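You operate a simulated robot arm through the tools that you are given. There is no shell and no other tool. Be economical: measure what you need, move in short steps, check, and stop when the job is done.

You run a simulated two-armed robot. Do the job below in one go: nothing can be reset, and whatever is moved stays where it is left.

TASK
Put the pad from the deck left of the orange bike on the top of the small bench. Take the brake pad that says "29" from the clear end of the long bench and put it on the shelf under the tap bench. Count the short bolts on the clear end of the long bench, then put as many of the relays from the clear end of the long bench on the low shelf of the long bench. Close the upper red drawer. Fetch the jug marked "OIL" from the tap bench top and set it on the shelf under the wash bench. Put the long carton from the top of the steel table on the wash bench top. Shut the table drawer. Fetch the yellow tag marked "629" and set it on top of the silver panel. Do these in any order. Set down upright: jug, long carton.

The check looks at the end state, three seconds after you hand in, the way a careful person would. Anything else that was tipped, shoved, dropped, spilled or broken makes it a failure.

THE ROBOT
Two 7-joint arms with two-finger parallel grippers on one trunk, on a base that drives. Base frame: it is fixed to the floor where the robot stands at the start and does not move with it; the origin is under the middle of the robot, x ahead of it, y to its left, z up; the surface under the hand at the start is at about z = 730. Readings come in mm, degrees, newtons and seconds.
The left shoulder is at the start at [50, 209, 1196], the right one opposite. With the tool pointing down near the work surface each hand reaches from about 100 to 880 mm from the robot's upright axis, wherever it stands, measured 20 degrees to its own side. Places, roughly: brake pad [500, 2250, 1000]; jug [-2000, -1000, 1000]; long carton [-2000, -2500, 1000]; low shelf of the long bench [-300, 2500, 200]; pad (14x7x3 cm) [500, -100, 700]; relay [-250, 2250, 1000]; shelf under the tap bench [-2100, -800, 300]; shelf under the wash bench [-2100, 1000, 300]; short bolt (4x2x2 cm) [-100, 2400, 900]; silver panel (30x18x6 cm) [1000, -4700, 800]; table drawer [1200, -4200, 700]; top of the small bench [2000, 2700, 900]; upper red drawer [-1600, 2300, 800]; wash bench top [-2100, 1000, 900]; yellow tag [2000, -4250, 750]. Payload 4.4 kg a hand.
The TCP of each hand is the grasp point between the finger pads, 23 mm short of the fingertips. In the tool frame z runs along the fingers and y along their closing line. The gripper opens to 94 mm. The fingers are 38 mm wide and 10 mm thick; the gripper's body (54 by 96 mm) begins 39 mm behind the TCP.
Orientation is that of the tool frame in the base frame, as a unit quaternion [w, x, y, z]. With the fingers straight down and closing along the base's y, the tool's x points along the base's -x, its y along +y and its z along -z.

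THE INTERFACE
- The arms move only by the tool apply_moves. It takes "left_rows", "right_rows" or both (then of equal length, played together; a hand with none holds still); each is a list of rows, each an object (a shift or turn left out is 0, a gripper value left out holds the last) with "travel": the shift along the tool's x, y, z in mm, a list of three; "turn": the turn, a rotation vector about the tool's x, y, z in degrees, a list of three; "hand": the closure, from 0 (fully open) to 1 (shut). In form: [{"travel": [x, y, z], "turn": [ax, ay, az], "hand": hand}, ...]. A call has 1 to 20 rows; each row shifts and turns the commanded pose from where the row before left it, along the tool's axes as they then stand. A row lasts 0.2 s, in which the tool goes at most 50 mm and 8.6 degrees; a call with a longer step from one row to the next is refused whole, and so is a gripper value outside its range. Where a pose cannot be reached the arm comes as near as it can. A force on the tool above 40 N (or 10 N above the force at the start of the call, whichever is more), or a blocked arm, ends the call early, and 0.2 s more pass. Each finger travels about 108 mm/s and halts on what it meets, pressing with about 28 N; the grip force reading is that of the motor and also rises with nothing between the fingers. The clock runs only during rows and for 0.2 s after the last one: add rows that do not move to give the fingers time. It gives the time, the measured TCP pose, the force on the tool (base axes), the opening and the grip force at its end, in the units of the frame above (readings bear some noise), with the torque about the TCP (base axes, N m) and any sound that the robot's microphone picked up, and new pictures: "views" is both (left out), scene, wrist or none (wrist: the cameras of the hands that moved).
- Cameras (640 x 400 px; columns grow to the right, rows downward): "scene" is now at [145, -18.8, 1357]; the picture's right is [-0.02, -1.00, 0.00], its down [-0.76, 0.01, -0.65] and it looks along [0.65, -0.01, -0.76] (base axes); focal length 278 px, centre (320, 200). "left" rides on the left gripper at [86, -16, -75] in its tool frame; the picture's right is [0.18, 0.98, 0.00], its down [-0.58, 0.11, -0.81] and it looks along [-0.79, 0.15, 0.59] (tool axes); focal length 243 px, centre (320, 200). "right" rides on the right gripper at [86, 16, -75] in its tool frame; the picture's right is [-0.18, 0.98, 0.00], its down [-0.58, -0.11, -0.81] and it looks along [-0.79, -0.15, 0.59] (tool axes); focal length 243 px, centre (320, 200). There is no depth. A picture from a camera that has moved, and an enlarged one, comes with that camera's place and axes in the base frame and with its lens. The place of the scene camera against the robot may be out by one fixed shift of up to 25 mm in any direction.
- move_column(by): slides the trunk up (or, below 0, down) by that many mm; the arms and the scene camera ride with it, the base frame stays. It gives what a move gives, with no picture.
- steer(legs): drives the robot by 1 to 6 legs, each [ahead, left, turn to the left] in mm, mm and degrees, along the robot's own axes; the way and the turn of a leg run together, so that a leg with both is an arc; at most 1500 mm and 180 degrees a leg. The arms and the cameras ride along, it lands a little off, and it stops where it bumps. It gives what a move gives, and a new picture of the scene camera.
- aim_head(pan, tilt): turns the head with the scene camera to pan (to the left, within 80 degrees either way) and tilt (down, from -29 to 69), counted from straight ahead of the robot. It gives what a move gives, and a new picture of the scene camera.
- inspect(camera, box): a new picture of the part [left, top, right, bottom] of that camera's present view, enlarged. It takes no simulated time.
- hand_in(): hands the job in; it is judged then, once.

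Go step by step. Nothing tells you exact positions but the pictures and the camera data: compare them with the known pose of the tool, close in by small moves and look again before you grip or let go. The budget is 483 turns and 360 pictures, counting those below and the enlarged ones. Unless the task says otherwise, let go and move clear before handing in, and close with one line.

The tools are called after "Request:" as name(argument=value, ...) on one line, values as JSON. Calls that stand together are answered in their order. apply_moves: Moves the arms, as the interface text tells. Its arguments: {"type":"object","properties":{"left_rows":{"type":"array","items":{"type":"object","properties":{"travel":{"type":"array","items":{"type":"number"}},"turn":{"type":"array","items":{"type":"number"}},"hand":{"type":"number"}}}},"right_rows":{"type":"array","items":{"type":"object","properties":{"travel":{"type":"array","items":{"type":"number"}},"turn":{"type":"array","items":{"type":"number"}},"hand":{"type":"number"}}}},"views":{"type":"string","enum":["both","scene","wrist","none"]}},"required":[]} The other tools are called the same way: move_column (by) slides the trunk up or down; steer (legs) drives the base; aim_head (pan, tilt) turns the head that bears the scene camera; inspect (camera, box) takes an enlarged picture of a part of a camera's view; hand_in () hands the job in.

At the start:

```text
clock: 0.0
left_tool_pos: [494.5, 129.1, 1020.6]
left_tcp_rot: [0.0, 0.0, 1.0, -0.001]
left_ft_force: [0.0, -0.3, -0.2]
left_ft_torque: [0.0, 0.01, -0.02]
left_grip_width: 94.0
left_finger_force: 0.0
right_tool_pos: [425.2, -283.5, 939.3]
right_tcp_rot: [-0.001, 0.0, 1.0, 0.0]
right_ft_force: [0.0, 1.0, 0.5]
right_ft_torque: [0.01, 0.02, 0.03]
right_grip_width: 94.3
right_finger_force: 0.0
trunk travel left (down, up): [-275.0, 288.0]
robot x, y, heading: [2.7, 1.8, -0.1]
head pan, tilt: [-1.0, 49.1]
```

scene: 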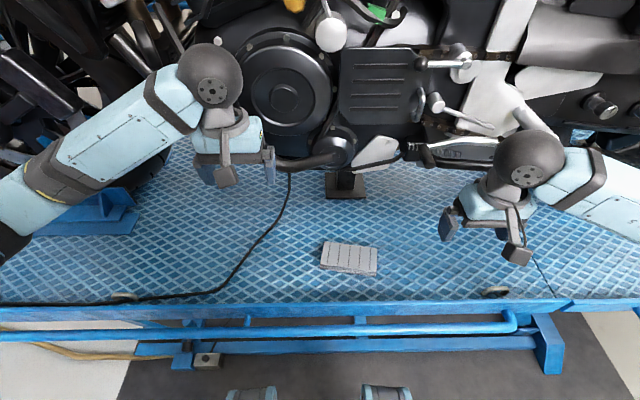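
right: 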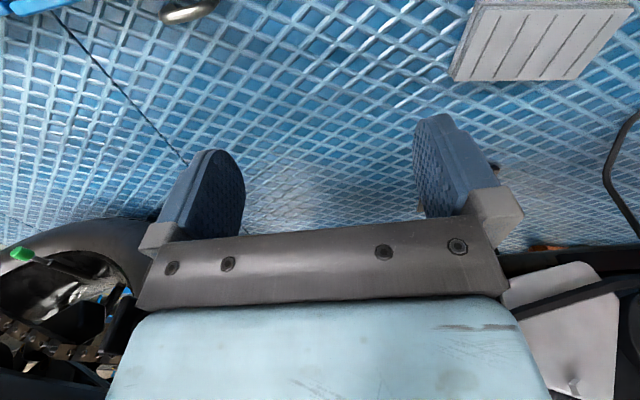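
left: 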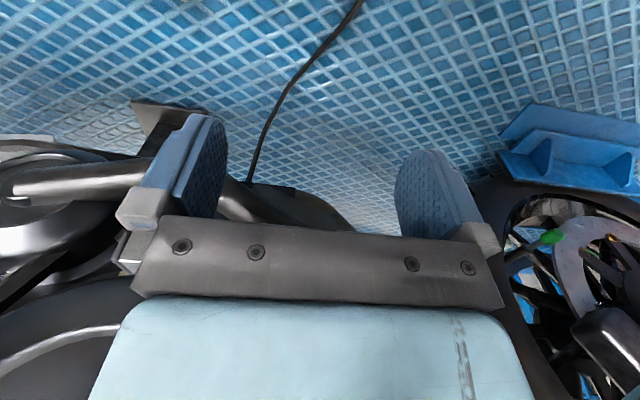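

I see a grey pad on the blue deck in front of me at about [475, -95]. Before I pick it up, I'll look around to check which bike is which and where things stand.

Request:
aim_head(pan=0, tilt=10)

Request:
aim_head(pan=75, tilt=15)

Request:
aim_head(pan=-75, tilt=15)

```text
clock: 1.1
left_tool_pos: [495.1, 129.4, 1020.7]
left_tcp_rot: [0.0, 0.0, 1.0, 0.0]
left_ft_force: [-0.5, 0.5, -0.6]
left_ft_torque: [-0.03, -0.01, -0.02]
left_grip_width: 94.2
left_finger_force: 0.1
right_tool_pos: [425.1, -283.5, 938.6]
right_tcp_rot: [0.001, 0.0, 1.0, 0.001]
right_ft_force: [0.5, 0.2, -0.8]
right_ft_torque: [0.03, 0.01, -0.04]
right_grip_width: 94.0
right_finger_force: 0.0
trunk travel left (down, up): [-275.0, 288.0]
robot x, y, heading: [2.2, -0.8, -0.1]
head pan, tilt: [0.0, 10.0]
camera scene: at [160.2, -17.4, 1417.6], right [0.0, -1.0, 0.0], down [-0.17, 0.0, -0.98], along [0.98, 0.0, -0.17], focal length 278 px, centre (320, 200)
```

scene: 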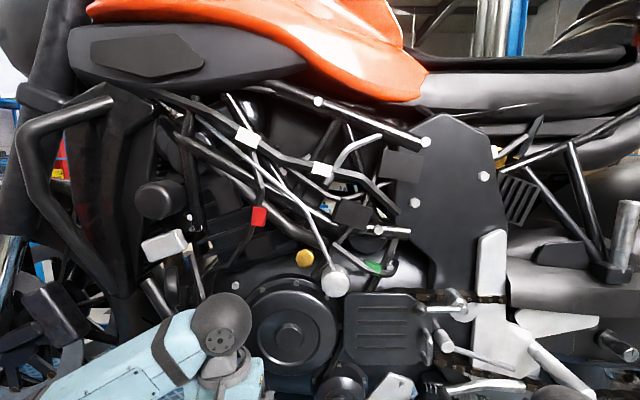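

```text
clock: 2.5
left_tool_pos: [494.6, 128.5, 1020.1]
left_tcp_rot: [0.0, 0.0, 1.0, 0.0]
left_ft_force: [0.1, -0.3, 0.8]
left_ft_torque: [0.02, -0.01, 0.02]
left_grip_width: 94.0
left_finger_force: 0.0
right_tool_pos: [425.4, -283.4, 938.8]
right_tcp_rot: [0.0, 0.001, 1.0, 0.0]
right_ft_force: [-0.1, 0.6, -0.2]
right_ft_torque: [0.02, 0.01, 0.03]
right_grip_width: 94.0
right_finger_force: 0.1
trunk travel left (down, up): [-275.0, 288.0]
robot x, y, heading: [-1.5, -3.5, 0.1]
head pan, tilt: [75.0, 15.0]
camera scene: at [91.4, 72.8, 1409.5], right [0.97, -0.26, 0.0], down [-0.07, -0.25, -0.97], along [0.25, 0.93, -0.26], focal length 278 px, centre (320, 200)
```

scene: 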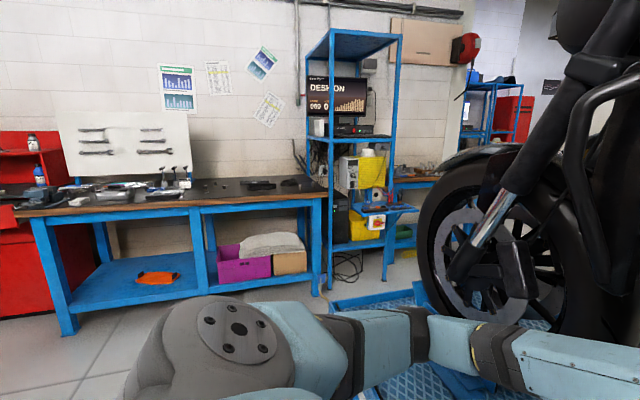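

```text
clock: 4.9
left_tool_pos: [494.7, 129.0, 1020.7]
left_tcp_rot: [0.0, 0.001, 1.0, 0.001]
left_ft_force: [-0.2, 0.2, -0.1]
left_ft_torque: [-0.02, -0.02, 0.01]
left_grip_width: 94.0
left_finger_force: 0.1
right_tool_pos: [424.3, -283.4, 939.6]
right_tcp_rot: [0.0, 0.0, 1.0, 0.001]
right_ft_force: [0.0, -0.7, 0.4]
right_ft_torque: [-0.05, 0.05, -0.01]
right_grip_width: 94.1
right_finger_force: 0.0
trunk travel left (down, up): [-275.0, 288.0]
robot x, y, heading: [0.7, -3.5, -0.3]
head pan, tilt: [-75.0, 15.0]
camera scene: at [91.4, -107.6, 1409.5], right [-0.97, -0.26, 0.0], down [-0.07, 0.25, -0.97], along [0.25, -0.93, -0.26], focal length 278 px, centre (320, 200)
```

scene: 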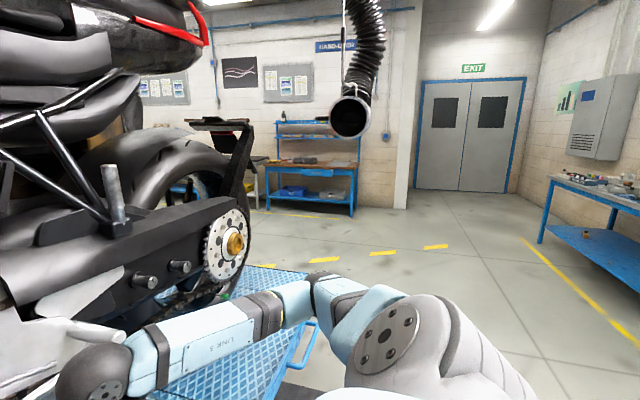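

The bike in front of me is the orange one and I'm on its left, so this is the right pad, with its centre at about [473, -95]. I'll turn the right hand to close across its width and bring it over the pad.

Request:
apply_moves(right_rows=[{"turn": [0, 0, -8.05]}, {"turn": [0, 0, -8.05]}, {"turn": [0, 0, -8.05]}, {"turn": [0, 0, -8.05]}, {"turn": [0, 0, -8.05]}, {"turn": [0, 0, -8.05]}, {"turn": [0, 0, -8.05]}, {"turn": [0, 0, -8.05]}, {"turn": [0, 0, -8.05]}, {"turn": [0, 0, -8.05]}, {"travel": [-40, -3, 15]}, {"travel": [-40, -3, 15]}, {"travel": [-40, -3, 15]}, {"travel": [-40, -4, 15]}, {"travel": [-33, -3, 15]}], views="wrist")

Request:
aim_head(pan=0, tilt=52)

```text
clock: 5.5
left_tool_pos: [493.2, 127.7, 1021.8]
left_tcp_rot: [0.001, 0.002, 1.0, -0.001]
left_ft_force: [0.9, 0.4, -0.6]
left_ft_torque: [-0.02, 0.03, -0.01]
left_grip_width: 94.1
left_finger_force: 0.0
right_tool_pos: [416.9, -287.7, 938.0]
right_tcp_rot: [-0.007, -0.111, 0.994, -0.003]
right_ft_force: [-25.4, -12.7, 1.0]
right_ft_torque: [0.27, -0.76, -1.76]
right_grip_width: 94.0
right_finger_force: 0.1
trunk travel left (down, up): [-275.0, 288.0]
robot x, y, heading: [1.9, -0.4, -0.4]
head pan, tilt: [-75.0, 15.0]
stopped in row 2 (right hand): the force on the tool passed its limit at 51 N (the readings are from after the stop); the commanded pose is now the measured one
camera right: at [331.1, -290.9, 1013.6], right [-0.04, 1.0, -0.01], down [0.6, 0.03, 0.8], along [0.8, 0.03, -0.6], focal length 243 px, centre (320, 200)
```

right: 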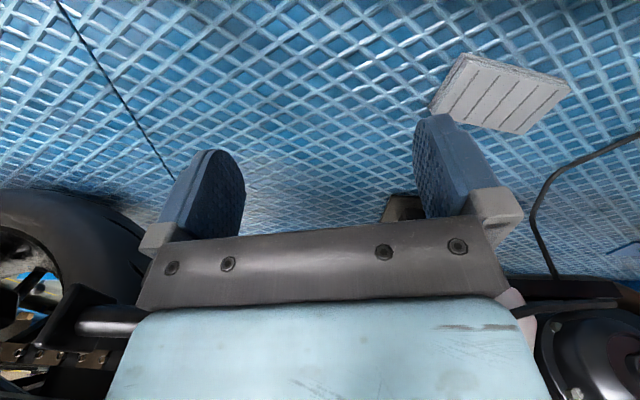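

```text
clock: 6.9
left_tool_pos: [492.0, 126.5, 1023.1]
left_tcp_rot: [0.002, 0.002, 1.0, 0.001]
left_ft_force: [0.9, 0.8, -1.0]
left_ft_torque: [-0.01, 0.0, 0.01]
left_grip_width: 94.3
left_finger_force: 0.1
right_tool_pos: [418.2, -286.8, 939.2]
right_tcp_rot: [-0.004, -0.113, 0.994, -0.001]
right_ft_force: [-38.0, -8.2, -8.3]
right_ft_torque: [0.7, -0.85, -2.37]
right_grip_width: 93.9
right_finger_force: 0.0
trunk travel left (down, up): [-275.0, 288.0]
robot x, y, heading: [0.9, -1.0, -0.3]
head pan, tilt: [0.0, 52.0]
camera scene: at [137.8, -19.5, 1353.6], right [0.0, -1.0, 0.0], down [-0.79, 0.0, -0.62], along [0.62, 0.0, -0.79], focal length 278 px, centre (320, 200)
```

scene: 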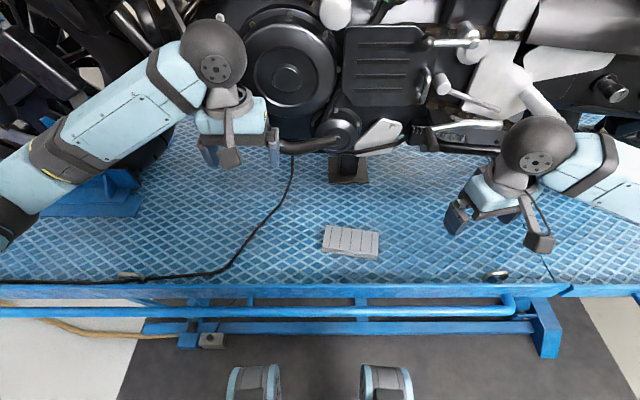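

The right hand touched something on the bike while turning; the push is along -x. I'll back it straight off toward me before turning.

Request:
apply_moves(right_rows=[{"travel": [30, 0, 0]}, {"travel": [40, 0, 0]}, {"travel": [40, 0, 0]}], views="scene")

```text
clock: 7.7
left_tool_pos: [493.5, 126.6, 1020.8]
left_tcp_rot: [0.0, 0.001, 1.0, 0.001]
left_ft_force: [0.1, 0.6, -0.6]
left_ft_torque: [0.05, 0.04, -0.01]
left_grip_width: 93.9
left_finger_force: 0.0
right_tool_pos: [321.1, -313.5, 935.8]
right_tcp_rot: [-0.006, -0.113, 0.994, -0.001]
right_ft_force: [0.6, -0.1, 0.1]
right_ft_torque: [0.0, 0.03, 0.01]
right_grip_width: 94.0
right_finger_force: 0.0
right hand out of reach, approached as far as the arm can: row 3
trunk travel left (down, up): [-275.0, 288.0]
robot x, y, heading: [-1.2, -0.1, -0.1]
head pan, tilt: [0.0, 52.0]
camera scene: at [141.2, -18.1, 1353.2], right [0.0, -1.0, 0.0], down [-0.79, 0.0, -0.62], along [0.62, 0.0, -0.79], focal length 278 px, centre (320, 200)
```

scene: 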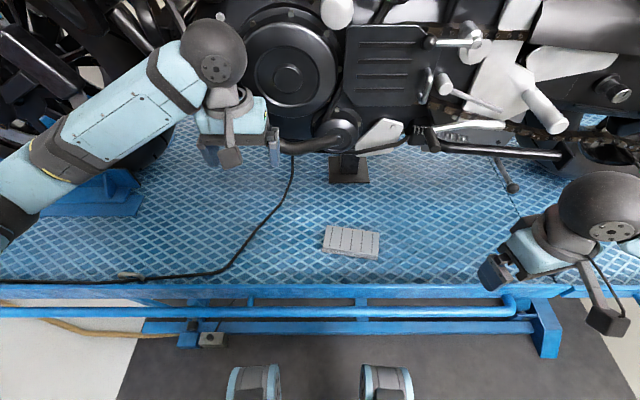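

The contact is gone and the bike looks unchanged. Now I'll turn the hand here, clear of the bike.

Request:
apply_moves(right_rows=[{"turn": [0, 0, -7.5]}, {"turn": [0, 0, -7.5]}, {"turn": [0, 0, -7.5]}, {"turn": [0, 0, -7.5]}, {"turn": [0, 0, -7.5]}, {"turn": [0, 0, -7.5]}, {"turn": [0, 0, -7.5]}, {"turn": [0, 0, -7.5]}, {"turn": [0, 0, -7.5]}], views="scene")

```text
clock: 9.9
left_tool_pos: [493.3, 127.9, 1021.0]
left_tcp_rot: [0.0, 0.001, 1.0, 0.001]
left_ft_force: [0.8, 0.4, 0.1]
left_ft_torque: [0.02, -0.03, 0.0]
left_grip_width: 94.1
left_finger_force: 0.0
right_tool_pos: [272.0, -271.4, 890.0]
right_tcp_rot: [-0.055, -0.617, 0.781, 0.077]
right_ft_force: [-0.1, -0.7, -0.3]
right_ft_torque: [0.0, -0.02, 0.03]
right_grip_width: 94.1
right_finger_force: 0.1
right hand out of reach, approached as far as the arm can: row 7, 8, 9
trunk travel left (down, up): [-275.0, 288.0]
robot x, y, heading: [-3.3, -0.2, -0.4]
head pan, tilt: [0.0, 52.0]
stopped in row 9 (right hand): the arm was blocked; the commanded pose is now the measured one
camera scene: at [140.7, -18.1, 1353.3], right [0.0, -1.0, 0.0], down [-0.79, 0.0, -0.62], along [0.62, 0.0, -0.79], focal length 278 px, centre (320, 200)
```

scene: 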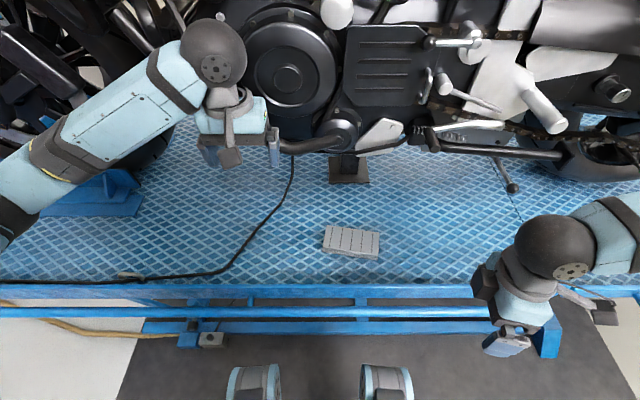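

The arm was folded too far for the turn. I'll bring the hand forward over the deck, toward the pad, where there's more room.

Request:
apply_moves(right_rows=[{"travel": [-32, -25, -13]}, {"travel": [-32, -25, -13]}, {"travel": [-32, -25, -13]}, {"travel": [-32, -25, -13]}, {"travel": [-30, -25, -11]}], views="both")

```text
clock: 11.1
left_tool_pos: [495.2, 127.4, 1019.7]
left_tcp_rot: [0.0, 0.0, 1.0, 0.001]
left_ft_force: [0.7, -1.4, 0.2]
left_ft_torque: [0.01, 0.01, 0.01]
left_grip_width: 94.0
left_finger_force: 0.1
right_tool_pos: [338.7, -224.8, 905.6]
right_tcp_rot: [-0.051, -0.615, 0.784, 0.073]
right_ft_force: [0.0, 0.0, -0.2]
right_ft_torque: [0.03, 0.0, 0.05]
right_grip_width: 94.0
right_finger_force: 0.0
right hand out of reach, approached as far as the arm can: row 2, 3, 4, 5
trunk travel left (down, up): [-275.0, 288.0]
robot x, y, heading: [-1.6, 2.4, -0.3]
head pan, tilt: [0.0, 52.0]
camera scene: at [141.7, -18.8, 1353.2], right [0.0, -1.0, 0.0], down [-0.79, 0.0, -0.62], along [0.62, 0.0, -0.79], focal length 278 px, centre (320, 200)
camera right: at [315.9, -307.6, 981.2], right [-0.9, 0.41, 0.18], down [0.38, 0.5, 0.78], along [0.23, 0.77, -0.6], focal length 243 px, centre (320, 200)
```

scene: 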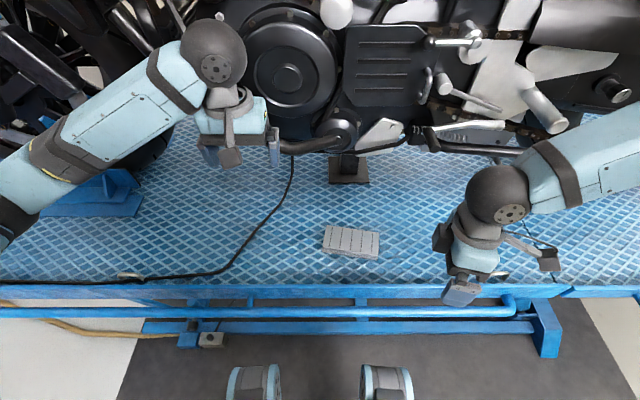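
right: 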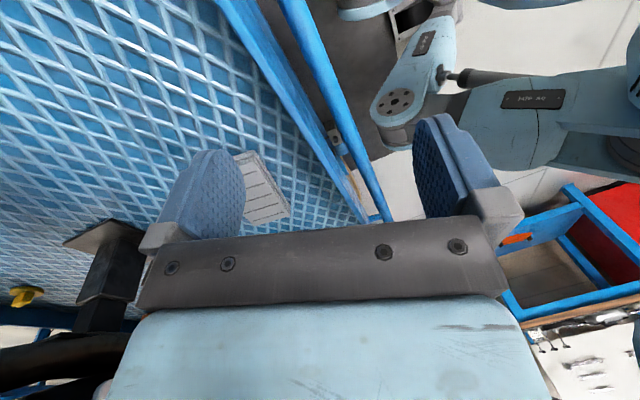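

The wrist runs out of range this close in. I'll back the base off 200 mm for more reach, then rotate the hand the rest of the way.

Request:
steer(legs=[[-200, 0, 0]])

Request:
apply_moves(right_rows=[{"travel": [-32, -25, -13]}, {"travel": [-32, -25, -13]}, {"travel": [-32, -25, -13]}, {"travel": [-32, -25, -13]}], views="scene")

```text
clock: 12.7
left_tool_pos: [296.7, 128.6, 1021.5]
left_tcp_rot: [0.0, 0.001, 1.0, 0.0]
left_ft_force: [-0.7, -0.7, 0.2]
left_ft_torque: [-0.02, -0.01, 0.0]
left_grip_width: 94.2
left_finger_force: 0.0
right_tool_pos: [141.6, -220.7, 905.8]
right_tcp_rot: [-0.052, -0.615, 0.784, 0.073]
right_ft_force: [-0.7, 0.7, -0.2]
right_ft_torque: [-0.02, -0.02, 0.0]
right_grip_width: 94.0
right_finger_force: 0.0
trunk travel left (down, up): [-275.0, 288.0]
robot x, y, heading: [-197.3, 0.8, -0.4]
head pan, tilt: [0.0, 52.0]
camera scene: at [-56.0, -17.4, 1353.2], right [0.0, -1.0, 0.0], down [-0.79, 0.0, -0.62], along [0.62, 0.0, -0.79], focal length 278 px, centre (320, 200)
```

scene: 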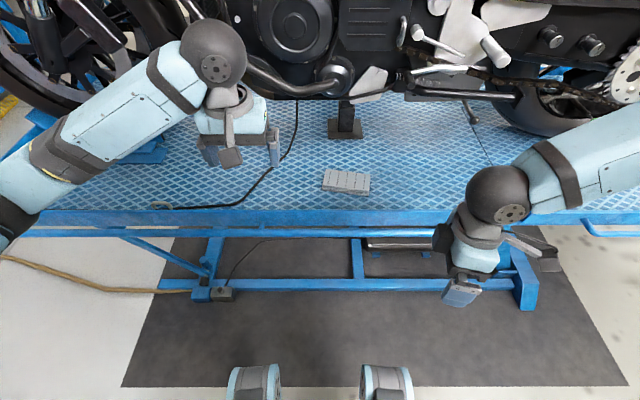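

```text
clock: 13.7
left_tool_pos: [296.9, 130.0, 1021.5]
left_tcp_rot: [0.0, 0.001, 1.0, 0.0]
left_ft_force: [0.1, -0.4, 0.3]
left_ft_torque: [0.02, 0.01, -0.02]
left_grip_width: 93.9
left_finger_force: 0.0
right_tool_pos: [155.9, -206.6, 912.3]
right_tcp_rot: [-0.052, -0.612, 0.786, 0.07]
right_ft_force: [-0.1, 0.7, 0.0]
right_ft_torque: [-0.01, 0.02, -0.02]
right_grip_width: 93.8
right_finger_force: 0.0
right hand out of reach, approached as far as the arm can: row 1, 2, 3, 4
trunk travel left (down, up): [-275.0, 288.0]
robot x, y, heading: [-197.2, 1.6, -0.1]
head pan, tilt: [0.0, 52.0]
camera scene: at [-56.1, -16.9, 1353.3], right [0.0, -1.0, 0.0], down [-0.79, 0.0, -0.62], along [0.62, 0.0, -0.79], focal length 278 px, centre (320, 200)
```

scene: 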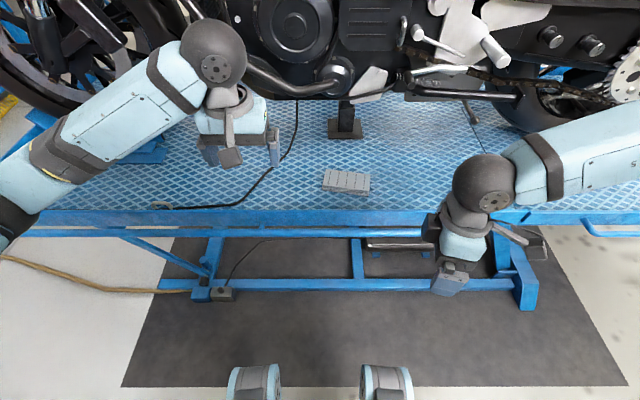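

The last joint is at its limit on this side. I'll rotate the hand the other way (positive).

Request:
apply_moves(right_rows=[{"turn": [0, 0, 8.5], "travel": [0, 0, -10]}, {"turn": [0, 0, 8.5]}, {"turn": [0, 0, 8.5]}, {"turn": [0, 0, 8.5]}, {"turn": [0, 0, 8.5]}, {"turn": [0, 0, 8.5]}, {"turn": [0, 0, 8.5]}, {"turn": [0, 0, 8.5]}, {"turn": [0, 0, 8.5]}, {"turn": [0, 0, 8.5]}, {"turn": [0, 0, 8.5]}, {"turn": [0, 0, 8.5]}, {"turn": [0, 0, 8.5]}, {"turn": [0, 0, 8.5]}, {"turn": [0, 0, 8.5]}, {"turn": [0, 0, 8.5]}, {"turn": [0, 0, 8.5]}, {"turn": [0, 0, 8.5]}, {"turn": [0, 0, 8.5]}, {"turn": [0, 0, 8.5]}], views="scene")

```text
clock: 17.9
left_tool_pos: [295.9, 129.6, 1020.6]
left_tcp_rot: [-0.001, 0.0, 1.0, -0.001]
left_ft_force: [-0.6, 0.4, 0.4]
left_ft_torque: [-0.01, -0.02, -0.03]
left_grip_width: 93.9
left_finger_force: 0.1
right_tool_pos: [157.6, -208.2, 920.7]
right_tcp_rot: [-0.077, 0.728, 0.68, -0.047]
right_ft_force: [0.7, -0.2, -0.3]
right_ft_torque: [-0.02, -0.02, 0.04]
right_grip_width: 94.1
right_finger_force: 0.0
trunk travel left (down, up): [-275.0, 288.0]
robot x, y, heading: [-198.2, 0.9, -0.4]
head pan, tilt: [0.0, 52.0]
camera scene: at [-55.4, -17.4, 1353.2], right [0.0, -1.0, 0.0], down [-0.79, 0.0, -0.62], along [0.62, 0.0, -0.79], focal length 278 px, centre (320, 200)
```

scene: 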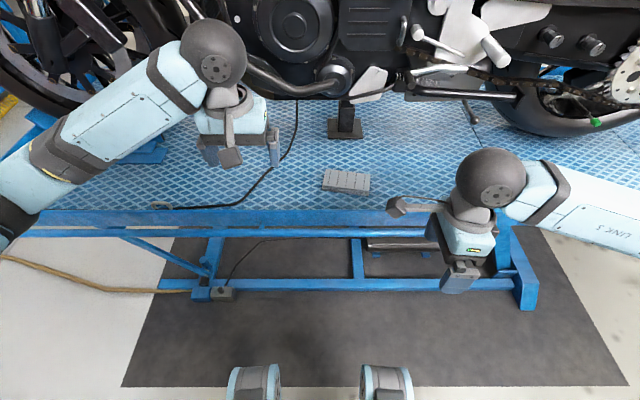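

That side works. I'll level the hand and bring it over the pad at a height of about 860.

Request:
apply_moves(right_rows=[{"turn": [-5.1, -0.8, 2.8]}, {"turn": [-5.1, -0.8, 2.8]}, {"travel": [20.4, 36.6, 8]}, {"travel": [20.4, 36.6, 8]}, {"travel": [20.4, 36.6, 8]}, {"travel": [20.4, 36.6, 8]}, {"travel": [20.4, 36.6, 8]}, {"travel": [20.4, 36.6, 8]}, {"travel": [20.4, 36.6, 8]}, {"travel": [20.4, 36.6, 8]}], views="both")

```text
clock: 20.1
left_tool_pos: [297.7, 128.3, 1018.5]
left_tcp_rot: [-0.001, 0.001, 1.0, 0.0]
left_ft_force: [0.0, 0.6, 0.3]
left_ft_torque: [-0.04, 0.04, -0.01]
left_grip_width: 94.3
left_finger_force: 0.1
right_tool_pos: [474.7, -93.4, 852.0]
right_tcp_rot: [-0.001, 0.762, 0.648, 0.001]
right_ft_force: [0.0, 0.3, -1.3]
right_ft_torque: [0.0, 0.03, -0.01]
right_grip_width: 93.8
right_finger_force: 0.1
trunk travel left (down, up): [-275.0, 288.0]
robot x, y, heading: [-198.8, 2.3, -0.1]
head pan, tilt: [0.0, 52.0]
camera scene: at [-54.7, -16.5, 1353.0], right [0.0, -1.0, 0.0], down [-0.79, 0.0, -0.62], along [0.62, 0.0, -0.79], focal length 278 px, centre (320, 200)
camera right: at [505.2, -11.4, 928.3], right [0.94, -0.34, 0.0], down [-0.2, -0.56, 0.81], along [-0.27, -0.76, -0.59], focal length 243 px, centre (320, 200)
```

scene: 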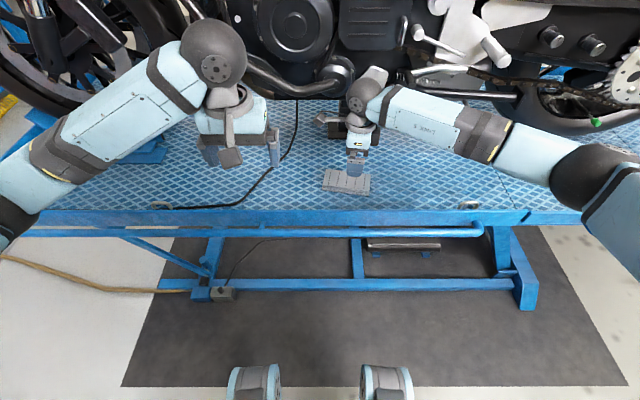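
right: 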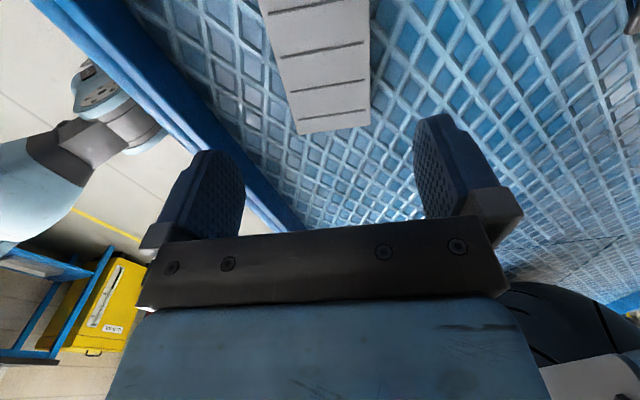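

The pad lies between the fingers in both views, though its height is uncertain. I'll descend 50 mm and look again.

Request:
apply_moves(right_rows=[{"travel": [7, 0, 25]}, {"travel": [7, 0, 25]}], views="both")

```text
clock: 20.7
left_tool_pos: [297.0, 129.2, 1020.6]
left_tcp_rot: [0.0, 0.001, 1.0, 0.0]
left_ft_force: [-0.6, -1.2, -0.5]
left_ft_torque: [-0.04, 0.02, 0.02]
left_grip_width: 93.8
left_finger_force: 0.0
right_tool_pos: [475.7, -81.9, 807.2]
right_tcp_rot: [-0.001, 0.762, 0.647, 0.001]
right_ft_force: [-0.6, -0.7, 0.2]
right_ft_torque: [0.0, 0.01, 0.01]
right_grip_width: 94.2
right_finger_force: 0.1
trunk travel left (down, up): [-275.0, 288.0]
robot x, y, heading: [-200.9, -2.4, -0.2]
head pan, tilt: [0.0, 52.0]
camera scene: at [-55.3, -17.4, 1353.2], right [0.0, -1.0, 0.0], down [-0.79, 0.0, -0.62], along [0.62, 0.0, -0.79], focal length 278 px, centre (320, 200)
camera right: at [505.4, 1.4, 881.4], right [0.94, -0.34, 0.0], down [-0.2, -0.56, 0.8], along [-0.27, -0.76, -0.59], focal length 243 px, centre (320, 200)
```

scene: 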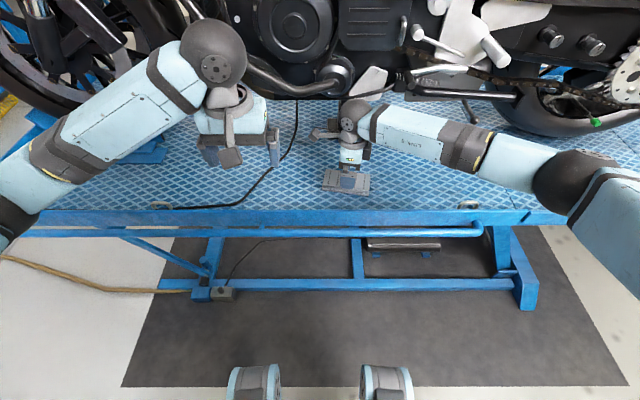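
right: 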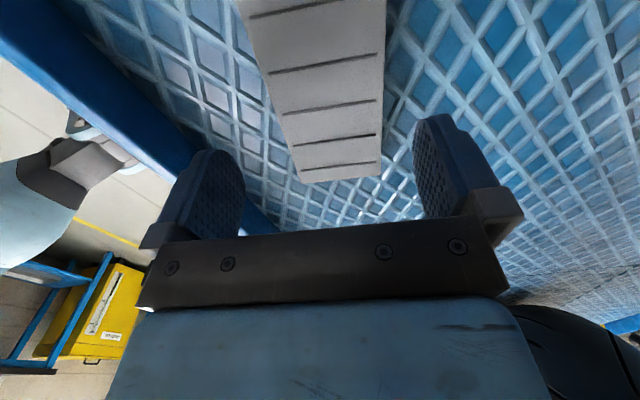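

Comparing the two wrist views puts the pad top at z≈737 and its centre at about [482, -78]. I'll shift 5 mm sideways, descend to z≈736 and grip.

Request:
apply_moves(right_rows=[{"travel": [3, 5, 35]}, {"travel": [2, 0, 20]}, {"travel": [0, 0, 14]}, {}, {"hand": 1}, {"hand": 1}, {"hand": 1}], views="both")

```text
clock: 21.5
left_tool_pos: [294.7, 127.6, 1022.1]
left_tcp_rot: [0.002, 0.001, 1.0, 0.001]
left_ft_force: [0.5, 0.0, -0.8]
left_ft_torque: [0.0, -0.01, -0.01]
left_grip_width: 94.0
left_finger_force: 0.1
right_tool_pos: [483.7, -73.9, 754.0]
right_tcp_rot: [0.0, 0.762, 0.647, 0.004]
right_ft_force: [-18.3, -5.9, 33.1]
right_ft_torque: [-0.46, 2.31, 0.12]
right_grip_width: 93.8
right_finger_force: 0.0
trunk travel left (down, up): [-275.0, 288.0]
robot x, y, heading: [-199.6, -1.5, -0.4]
head pan, tilt: [0.0, 52.0]
stopped in row 3 (right hand): the force on the tool passed its limit at 52 N (the readings are from after the stop); the commanded pose is now the measured one
camera scene: at [-59.1, -18.0, 1354.1], right [0.0, -1.0, 0.0], down [-0.79, 0.0, -0.62], along [0.62, 0.0, -0.79], focal length 278 px, centre (320, 200)
camera right: at [512.5, 7.4, 829.2], right [0.94, -0.34, 0.0], down [-0.21, -0.56, 0.8], along [-0.27, -0.75, -0.6], focal length 243 px, centre (320, 200)
```

scene: 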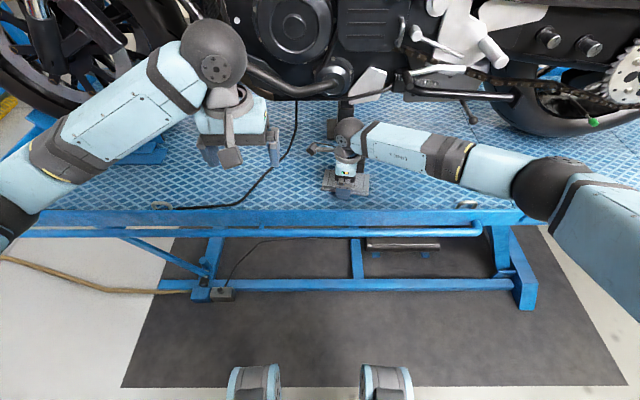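
right: 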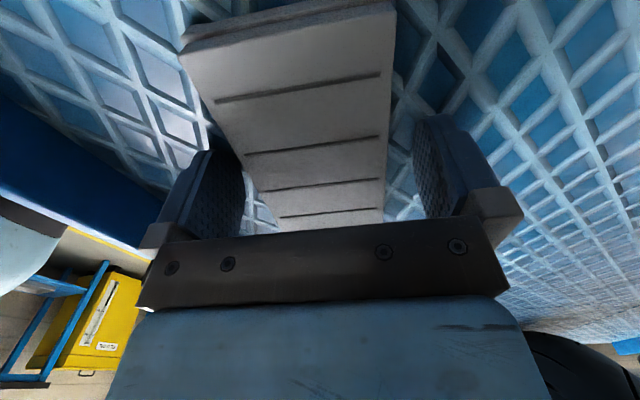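

The fingertips reached the deck at z≈731, so the deck is at 730. I'll raise 3 mm and close on the pad.

Request:
apply_moves(right_rows=[{"travel": [0, 0, -4]}, {"hand": 1}, {"hand": 1}, {"hand": 1}, {"hand": 1}], views="wrist")

```text
clock: 22.7
left_tool_pos: [296.1, 128.8, 1020.3]
left_tcp_rot: [0.0, 0.001, 1.0, 0.0]
left_ft_force: [0.2, 0.0, -1.6]
left_ft_torque: [0.01, 0.0, 0.02]
left_grip_width: 94.2
left_finger_force: 0.0
right_tool_pos: [485.3, -75.3, 753.2]
right_tcp_rot: [0.0, 0.763, 0.647, 0.004]
right_ft_force: [-4.1, 4.7, 9.1]
right_ft_torque: [0.03, 0.45, -0.24]
right_grip_width: 66.9
right_finger_force: 28.2
trunk travel left (down, up): [-275.0, 288.0]
robot x, y, heading: [-194.3, -0.9, -0.3]
head pan, tilt: [0.0, 52.0]
camera right: at [514.1, 7.2, 829.1], right [0.94, -0.34, 0.01], down [-0.21, -0.56, 0.8], along [-0.27, -0.75, -0.6], focal length 243 px, centre (320, 200)
```

right: 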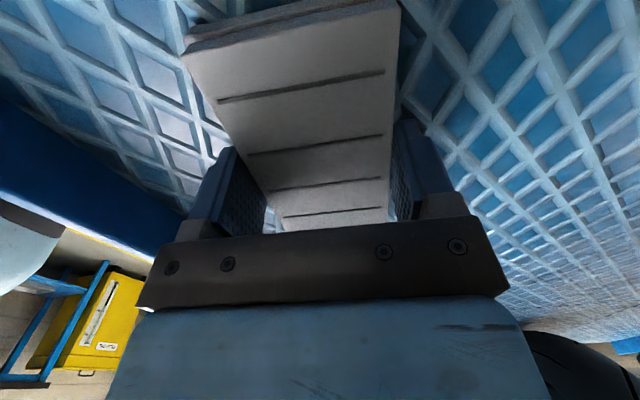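

I have the pad. Lifting it and drawing it back toward the robot.

Request:
apply_moves(right_rows=[{"travel": [0, 0, -20]}, {"travel": [0, 0, -40]}, {"travel": [0, 0, -40]}, {"travel": [0, 0, -40]}, {"travel": [-10, -40, 0]}, {"travel": [-15, -40, 0]}, {"travel": [-15, -40, 0]}, {"travel": [-15, -40, 0]}, {"travel": [-15, -40, 0]}], left_rows=[{}, {}, {}, {}, {"travel": [0, 20, 0]}, {"travel": [0, 20, 0]}, {"travel": [0, 20, 0]}, {}, {}], views="wrist")

Request:
aim_head(pan=55, tilt=20)

```text
clock: 24.7
left_tool_pos: [296.5, 190.8, 1019.8]
left_tcp_rot: [0.0, 0.001, 1.0, 0.001]
left_ft_force: [0.4, -0.1, 0.6]
left_ft_torque: [0.0, -0.03, -0.02]
left_grip_width: 94.1
left_finger_force: 0.1
right_tool_pos: [277.3, -112.3, 890.9]
right_tcp_rot: [-0.001, 0.763, 0.647, 0.004]
right_ft_force: [0.5, 0.4, -0.7]
right_ft_torque: [-0.02, -0.02, 0.03]
right_grip_width: 67.2
right_finger_force: 28.1
trunk travel left (down, up): [-275.0, 288.0]
robot x, y, heading: [-198.5, -2.3, -0.3]
head pan, tilt: [0.0, 52.0]
camera right: at [307.2, -30.0, 966.0], right [0.94, -0.34, 0.0], down [-0.21, -0.56, 0.8], along [-0.27, -0.75, -0.6], focal length 243 px, centre (320, 200)
camera left: at [209.2, 174.2, 1095.8], right [-0.18, 0.98, 0.0], down [0.58, 0.11, 0.81], along [0.79, 0.15, -0.59], focal length 243 px, centre (320, 200)
```

right: 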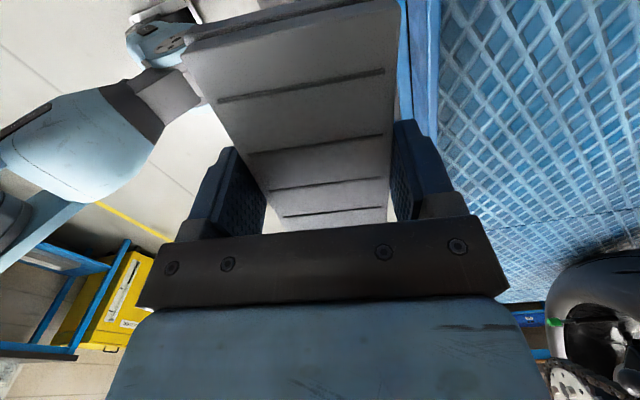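
left: 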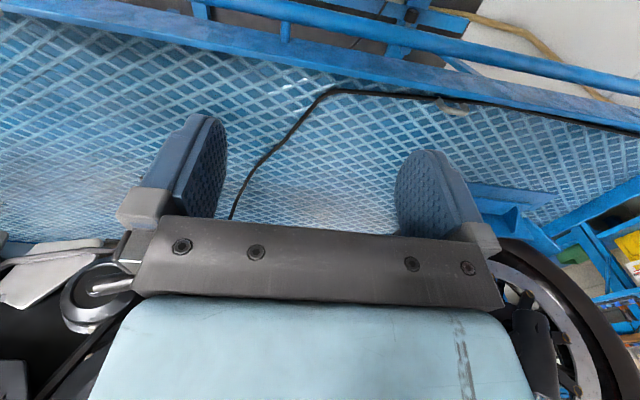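

```text
clock: 25.9
left_tool_pos: [296.6, 189.9, 1020.3]
left_tcp_rot: [0.0, 0.001, 1.0, 0.0]
left_ft_force: [0.4, -0.6, 0.5]
left_ft_torque: [-0.01, 0.0, 0.01]
left_grip_width: 94.2
left_finger_force: 0.0
right_tool_pos: [278.1, -112.0, 889.9]
right_tcp_rot: [0.0, 0.763, 0.647, 0.004]
right_ft_force: [0.2, -0.2, -0.1]
right_ft_torque: [0.0, 0.0, -0.01]
right_grip_width: 67.4
right_finger_force: 28.3
trunk travel left (down, up): [-275.0, 288.0]
robot x, y, heading: [-197.5, -4.2, -0.0]
head pan, tilt: [55.0, 20.0]
camera scene: at [-76.8, 58.7, 1401.3], right [0.82, -0.58, 0.0], down [-0.2, -0.28, -0.94], along [0.54, 0.77, -0.34], focal length 278 px, centre (320, 200)
```

scene: 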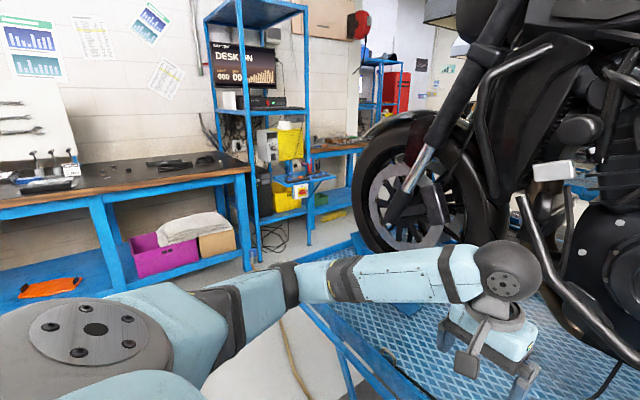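

Now I'll back away from the deck, turn left to face the long bench and drive partway there for a good look.

Request:
steer(legs=[[-450, 0, 0], [0, 0, 90], [900, 0, 0]])

Request:
aim_head(pan=0, tilt=25)

Request:
aim_head(pan=-50, tilt=25)

Request:
aim_head(pan=55, tilt=15)

```text
clock: 36.7
left_tool_pos: [-823.0, 1369.9, 1019.6]
left_tcp_rot: [0.0, -0.705, 0.71, 0.0]
left_ft_force: [-0.7, -0.7, 1.2]
left_ft_torque: [0.01, 0.02, -0.01]
left_grip_width: 93.9
left_finger_force: 0.0
right_tool_pos: [-520.8, 1350.5, 889.0]
right_tcp_rot: [-0.003, 0.085, 0.996, 0.003]
right_ft_force: [-0.2, 0.4, -0.1]
right_ft_torque: [0.0, 0.02, -0.02]
right_grip_width: 66.9
right_finger_force: 28.0
trunk travel left (down, up): [-275.0, 288.0]
robot x, y, heading: [-635.7, 877.4, 89.4]
head pan, tilt: [55.0, 20.0]
camera scene: at [-711.2, 979.2, 1401.4], right [0.58, 0.81, 0.0], down [0.28, -0.2, -0.94], along [-0.77, 0.55, -0.34], focal length 278 px, centre (320, 200)
```

scene: 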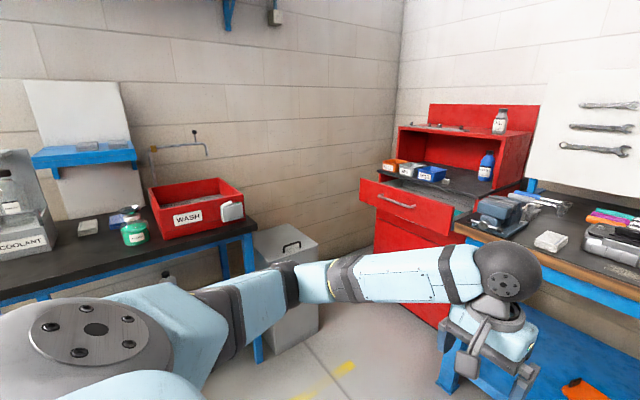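

```text
clock: 37.9
left_tool_pos: [-822.9, 1370.7, 1019.9]
left_tcp_rot: [0.0, -0.704, 0.71, 0.0]
left_ft_force: [-0.9, -0.8, 0.6]
left_ft_torque: [0.01, -0.01, 0.04]
left_grip_width: 94.2
left_finger_force: 0.0
right_tool_pos: [-521.2, 1350.3, 890.9]
right_tcp_rot: [-0.004, 0.084, 0.996, 0.003]
right_ft_force: [0.6, 0.5, -0.9]
right_ft_torque: [0.05, 0.0, 0.0]
right_grip_width: 66.9
right_finger_force: 27.5
trunk travel left (down, up): [-275.0, 288.0]
robot x, y, heading: [-635.5, 874.8, 89.3]
head pan, tilt: [0.0, 25.0]
camera scene: at [-634.7, 1017.0, 1393.3], right [1.0, -0.01, 0.0], down [0.0, -0.42, -0.91], along [0.01, 0.91, -0.42], focal length 278 px, centre (320, 200)
```

scene: 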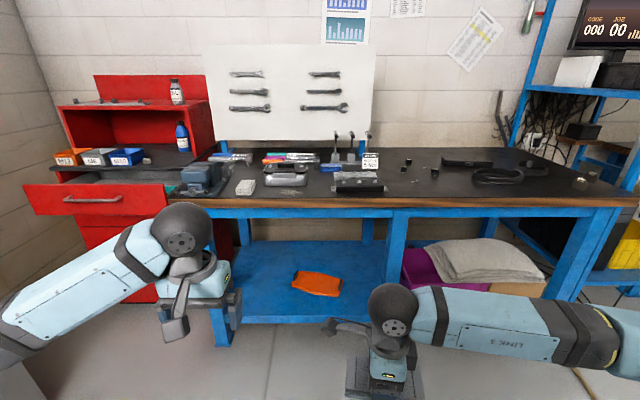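

```text
clock: 39.1
left_tool_pos: [-822.5, 1369.9, 1019.6]
left_tcp_rot: [0.0, -0.704, 0.711, 0.0]
left_ft_force: [0.9, 0.0, -0.7]
left_ft_torque: [-0.01, -0.02, 0.01]
left_grip_width: 94.2
left_finger_force: 0.0
right_tool_pos: [-520.7, 1349.0, 890.1]
right_tcp_rot: [-0.004, 0.085, 0.996, 0.002]
right_ft_force: [0.4, 0.0, 0.0]
right_ft_torque: [-0.02, -0.01, 0.01]
right_grip_width: 67.0
right_finger_force: 28.2
trunk travel left (down, up): [-275.0, 288.0]
robot x, y, heading: [-637.3, 874.7, 89.5]
head pan, tilt: [-50.0, 25.0]
camera scene: at [-564.3, 983.5, 1393.3], right [0.64, -0.77, 0.0], down [-0.33, -0.27, -0.91], along [0.7, 0.58, -0.42], focal length 278 px, centre (320, 200)
```

scene: 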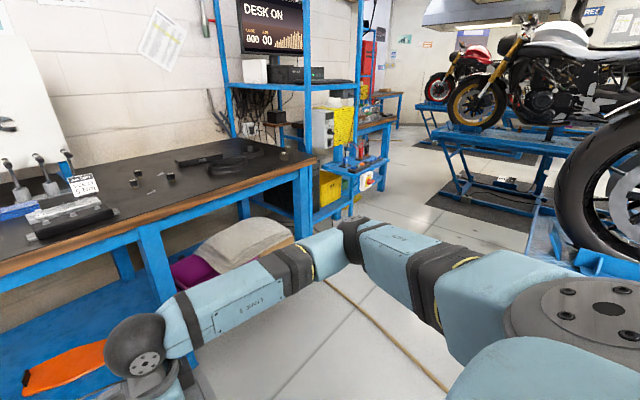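

```text
clock: 40.9
left_tool_pos: [-823.0, 1369.5, 1019.3]
left_tcp_rot: [0.0, -0.704, 0.71, -0.001]
left_ft_force: [0.0, -0.3, 0.8]
left_ft_torque: [-0.03, 0.03, 0.0]
left_grip_width: 94.1
left_finger_force: 0.1
right_tool_pos: [-522.4, 1350.8, 890.4]
right_tcp_rot: [-0.003, 0.084, 0.996, 0.003]
right_ft_force: [-0.5, 0.3, -0.3]
right_ft_torque: [0.01, -0.01, -0.01]
right_grip_width: 66.8
right_finger_force: 27.8
trunk travel left (down, up): [-275.0, 288.0]
robot x, y, heading: [-635.1, 873.1, 89.4]
head pan, tilt: [55.0, 15.0]
camera scene: at [-711.4, 979.2, 1409.5], right [0.58, 0.81, 0.0], down [0.21, -0.15, -0.97], along [-0.79, 0.56, -0.26], focal length 278 px, centre (320, 200)
```

scene: 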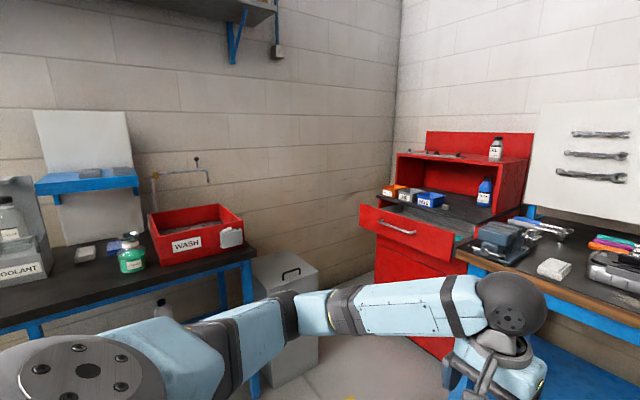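

The long bench is ahead, with its clear end on the right and the open red drawer and wash bench to the left. I'll take the pad to the small bench first, along the corridor in front of the long bench.

Request:
steer(legs=[[500, 0, 0], [0, 0, -90], [700, 0, 0]])

Request:
aim_head(pan=0, tilt=20)

```text
clock: 51.0
left_tool_pos: [557.1, 1547.9, 1019.1]
left_tcp_rot: [0.0, 0.002, 1.0, 0.0]
left_ft_force: [-0.7, -1.2, -0.1]
left_ft_torque: [-0.01, 0.01, 0.04]
left_grip_width: 94.2
left_finger_force: 0.0
right_tool_pos: [538.0, 1247.9, 890.6]
right_tcp_rot: [-0.001, 0.762, 0.647, 0.004]
right_ft_force: [-0.3, 0.1, -0.6]
right_ft_torque: [0.0, 0.05, -0.03]
right_grip_width: 66.8
right_finger_force: 28.3
trunk travel left (down, up): [-275.0, 288.0]
robot x, y, heading: [62.8, 1359.6, -0.1]
head pan, tilt: [55.0, 15.0]
camera scene: at [183.9, 1418.3, 1409.5], right [0.82, -0.58, 0.0], down [-0.15, -0.21, -0.97], along [0.56, 0.79, -0.26], focal length 278 px, centre (320, 200)
```

scene: 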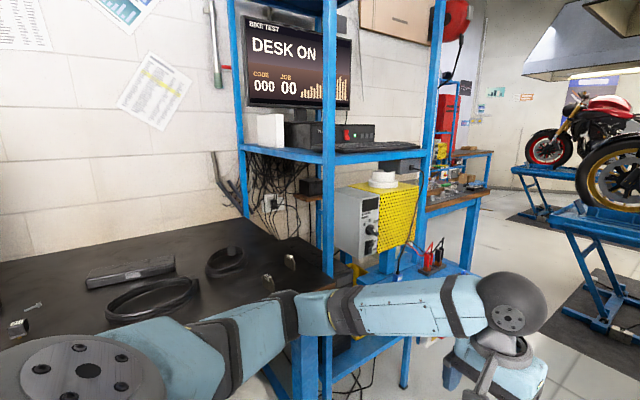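

```text
clock: 52.2
left_tool_pos: [557.4, 1548.1, 1018.7]
left_tcp_rot: [0.0, 0.001, 1.0, 0.001]
left_ft_force: [0.5, 0.6, 0.1]
left_ft_torque: [0.0, -0.03, 0.01]
left_grip_width: 93.8
left_finger_force: 0.1
right_tool_pos: [538.0, 1247.5, 889.9]
right_tcp_rot: [0.0, 0.763, 0.646, 0.004]
right_ft_force: [0.3, 0.4, 0.3]
right_ft_torque: [0.0, 0.04, -0.01]
right_grip_width: 67.2
right_finger_force: 28.4
trunk travel left (down, up): [-275.0, 288.0]
robot x, y, heading: [64.5, 1360.7, -0.7]
head pan, tilt: [0.0, 20.0]
camera scene: at [222.8, 1341.7, 1401.4], right [0.0, -1.0, 0.0], down [-0.34, 0.0, -0.94], along [0.94, 0.0, -0.34], focal length 278 px, centre (320, 200)
```

scene: 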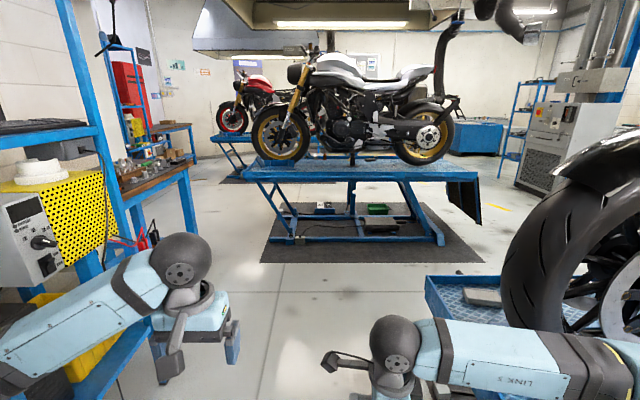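

The small bench with a wooden top seems to be to the left, beyond the rack. I'll check both sides for clearance before driving on.

Request:
aim_head(pan=-70, tilt=35)

Request:
aim_head(pan=60, tilt=40)

```text
clock: 53.7
left_tool_pos: [557.6, 1548.9, 1020.0]
left_tcp_rot: [0.0, 0.002, 1.0, 0.0]
left_ft_force: [0.0, -1.0, -1.0]
left_ft_torque: [0.01, -0.03, 0.01]
left_grip_width: 94.3
left_finger_force: 0.0
right_tool_pos: [537.3, 1247.7, 890.1]
right_tcp_rot: [0.0, 0.763, 0.646, 0.005]
right_ft_force: [0.8, 0.0, -1.1]
right_ft_torque: [-0.01, 0.01, -0.04]
right_grip_width: 67.0
right_finger_force: 27.9
trunk travel left (down, up): [-275.0, 288.0]
robot x, y, heading: [60.4, 1364.0, -0.4]
head pan, tilt: [-70.0, 35.0]
camera scene: at [159.5, 1259.2, 1377.5], right [-0.94, -0.34, 0.0], down [-0.19, 0.54, -0.82], along [0.28, -0.77, -0.57], focal length 278 px, centre (320, 200)
```

scene: 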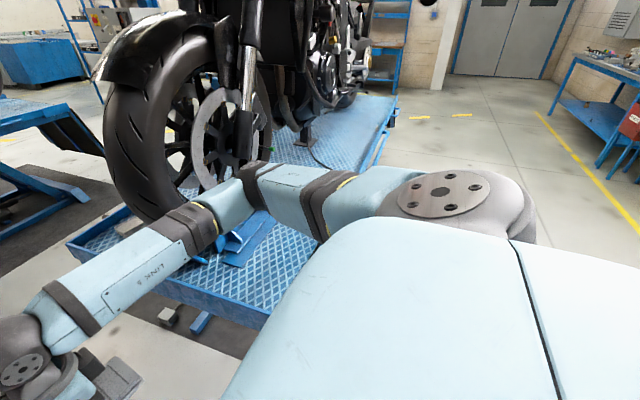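

```text
clock: 55.8
left_tool_pos: [557.1, 1548.8, 1018.8]
left_tcp_rot: [0.0, 0.002, 1.0, -0.001]
left_ft_force: [0.1, 0.4, -0.3]
left_ft_torque: [0.01, 0.0, 0.01]
left_grip_width: 93.8
left_finger_force: 0.1
right_tool_pos: [538.1, 1247.1, 889.9]
right_tcp_rot: [0.0, 0.763, 0.646, 0.004]
right_ft_force: [-0.9, 0.0, -0.2]
right_ft_torque: [0.03, 0.01, 0.01]
right_grip_width: 67.2
right_finger_force: 28.0
trunk travel left (down, up): [-275.0, 288.0]
robot x, y, heading: [63.7, 1361.7, -0.4]
head pan, tilt: [60.0, 40.0]
camera scene: at [172.5, 1415.5, 1370.0], right [0.86, -0.5, 0.0], down [-0.32, -0.56, -0.77], along [0.39, 0.66, -0.64], focal length 278 px, centre (320, 200)
```

scene: 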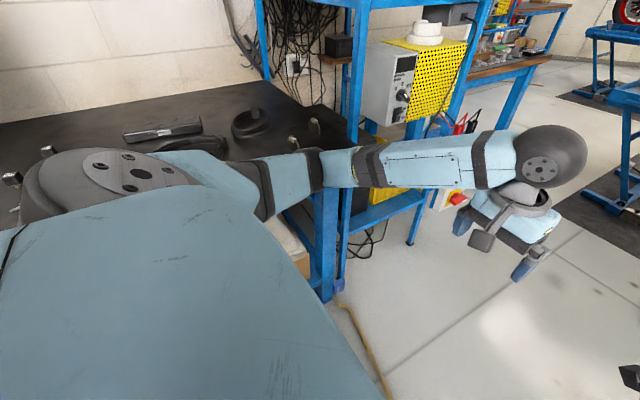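

The right elbow would pass too close to the front wheel in this heading. I'll turn to face +y and strafe along the corridor instead, so the arms stay clear of both sides.

Request:
steer(legs=[[0, 0, 90], [0, -1000, 0]])

Request:
aim_head(pan=-30, tilt=25)

```text
clock: 68.8
left_tool_pos: [894.6, 1844.3, 1018.6]
left_tcp_rot: [0.0, -0.706, 0.708, 0.0]
left_ft_force: [0.0, -0.7, 0.0]
left_ft_torque: [0.0, 0.03, 0.01]
left_grip_width: 94.0
left_finger_force: 0.0
right_tool_pos: [1197.6, 1825.0, 889.2]
right_tcp_rot: [-0.004, 0.082, 0.997, 0.003]
right_ft_force: [0.1, 1.1, -0.8]
right_ft_torque: [-0.02, -0.02, -0.02]
right_grip_width: 67.1
right_finger_force: 28.3
trunk travel left (down, up): [-275.0, 288.0]
robot x, y, heading: [1084.2, 1345.9, 89.8]
head pan, tilt: [60.0, 40.0]
camera scene: at [1010.4, 1441.8, 1370.0], right [0.5, 0.86, 0.0], down [0.56, -0.32, -0.77], along [-0.66, 0.39, -0.64], focal length 278 px, centre (320, 200)
```

scene: 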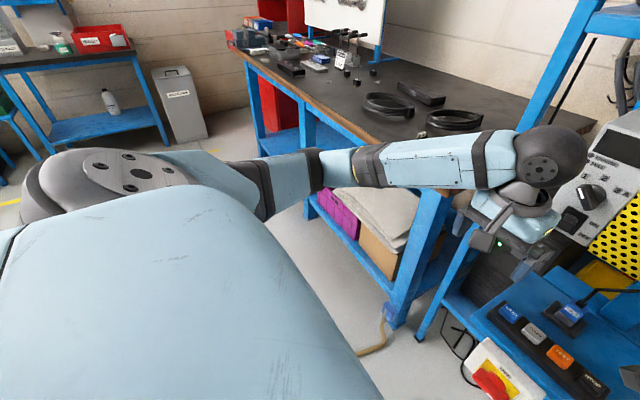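

```text
clock: 70.5
left_tool_pos: [893.7, 1843.3, 1019.6]
left_tcp_rot: [0.0, -0.706, 0.708, 0.0]
left_ft_force: [0.2, -0.5, -0.7]
left_ft_torque: [-0.03, -0.03, -0.02]
left_grip_width: 93.8
left_finger_force: 0.1
right_tool_pos: [1196.5, 1825.5, 891.5]
right_tcp_rot: [-0.004, 0.082, 0.997, 0.003]
right_ft_force: [0.3, -0.4, 0.1]
right_ft_torque: [0.0, 0.01, 0.01]
right_grip_width: 67.0
right_finger_force: 27.6
trunk travel left (down, up): [-275.0, 288.0]
robot x, y, heading: [1081.8, 1350.7, 89.9]
head pan, tilt: [-30.0, 25.0]
camera scene: at [1130.1, 1478.6, 1393.3], right [0.86, -0.5, 0.0], down [-0.21, -0.37, -0.91], along [0.46, 0.78, -0.42], focal length 278 px, centre (320, 200)
```

scene: 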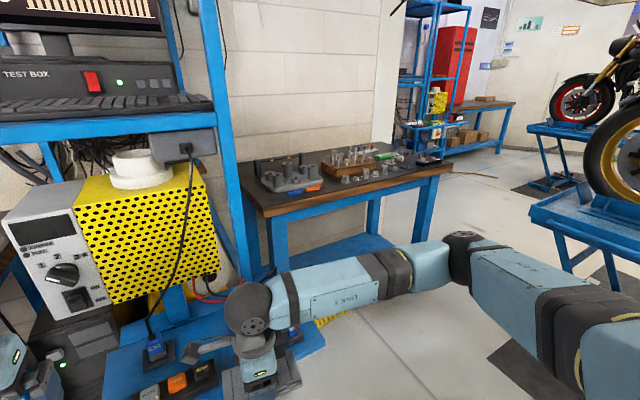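

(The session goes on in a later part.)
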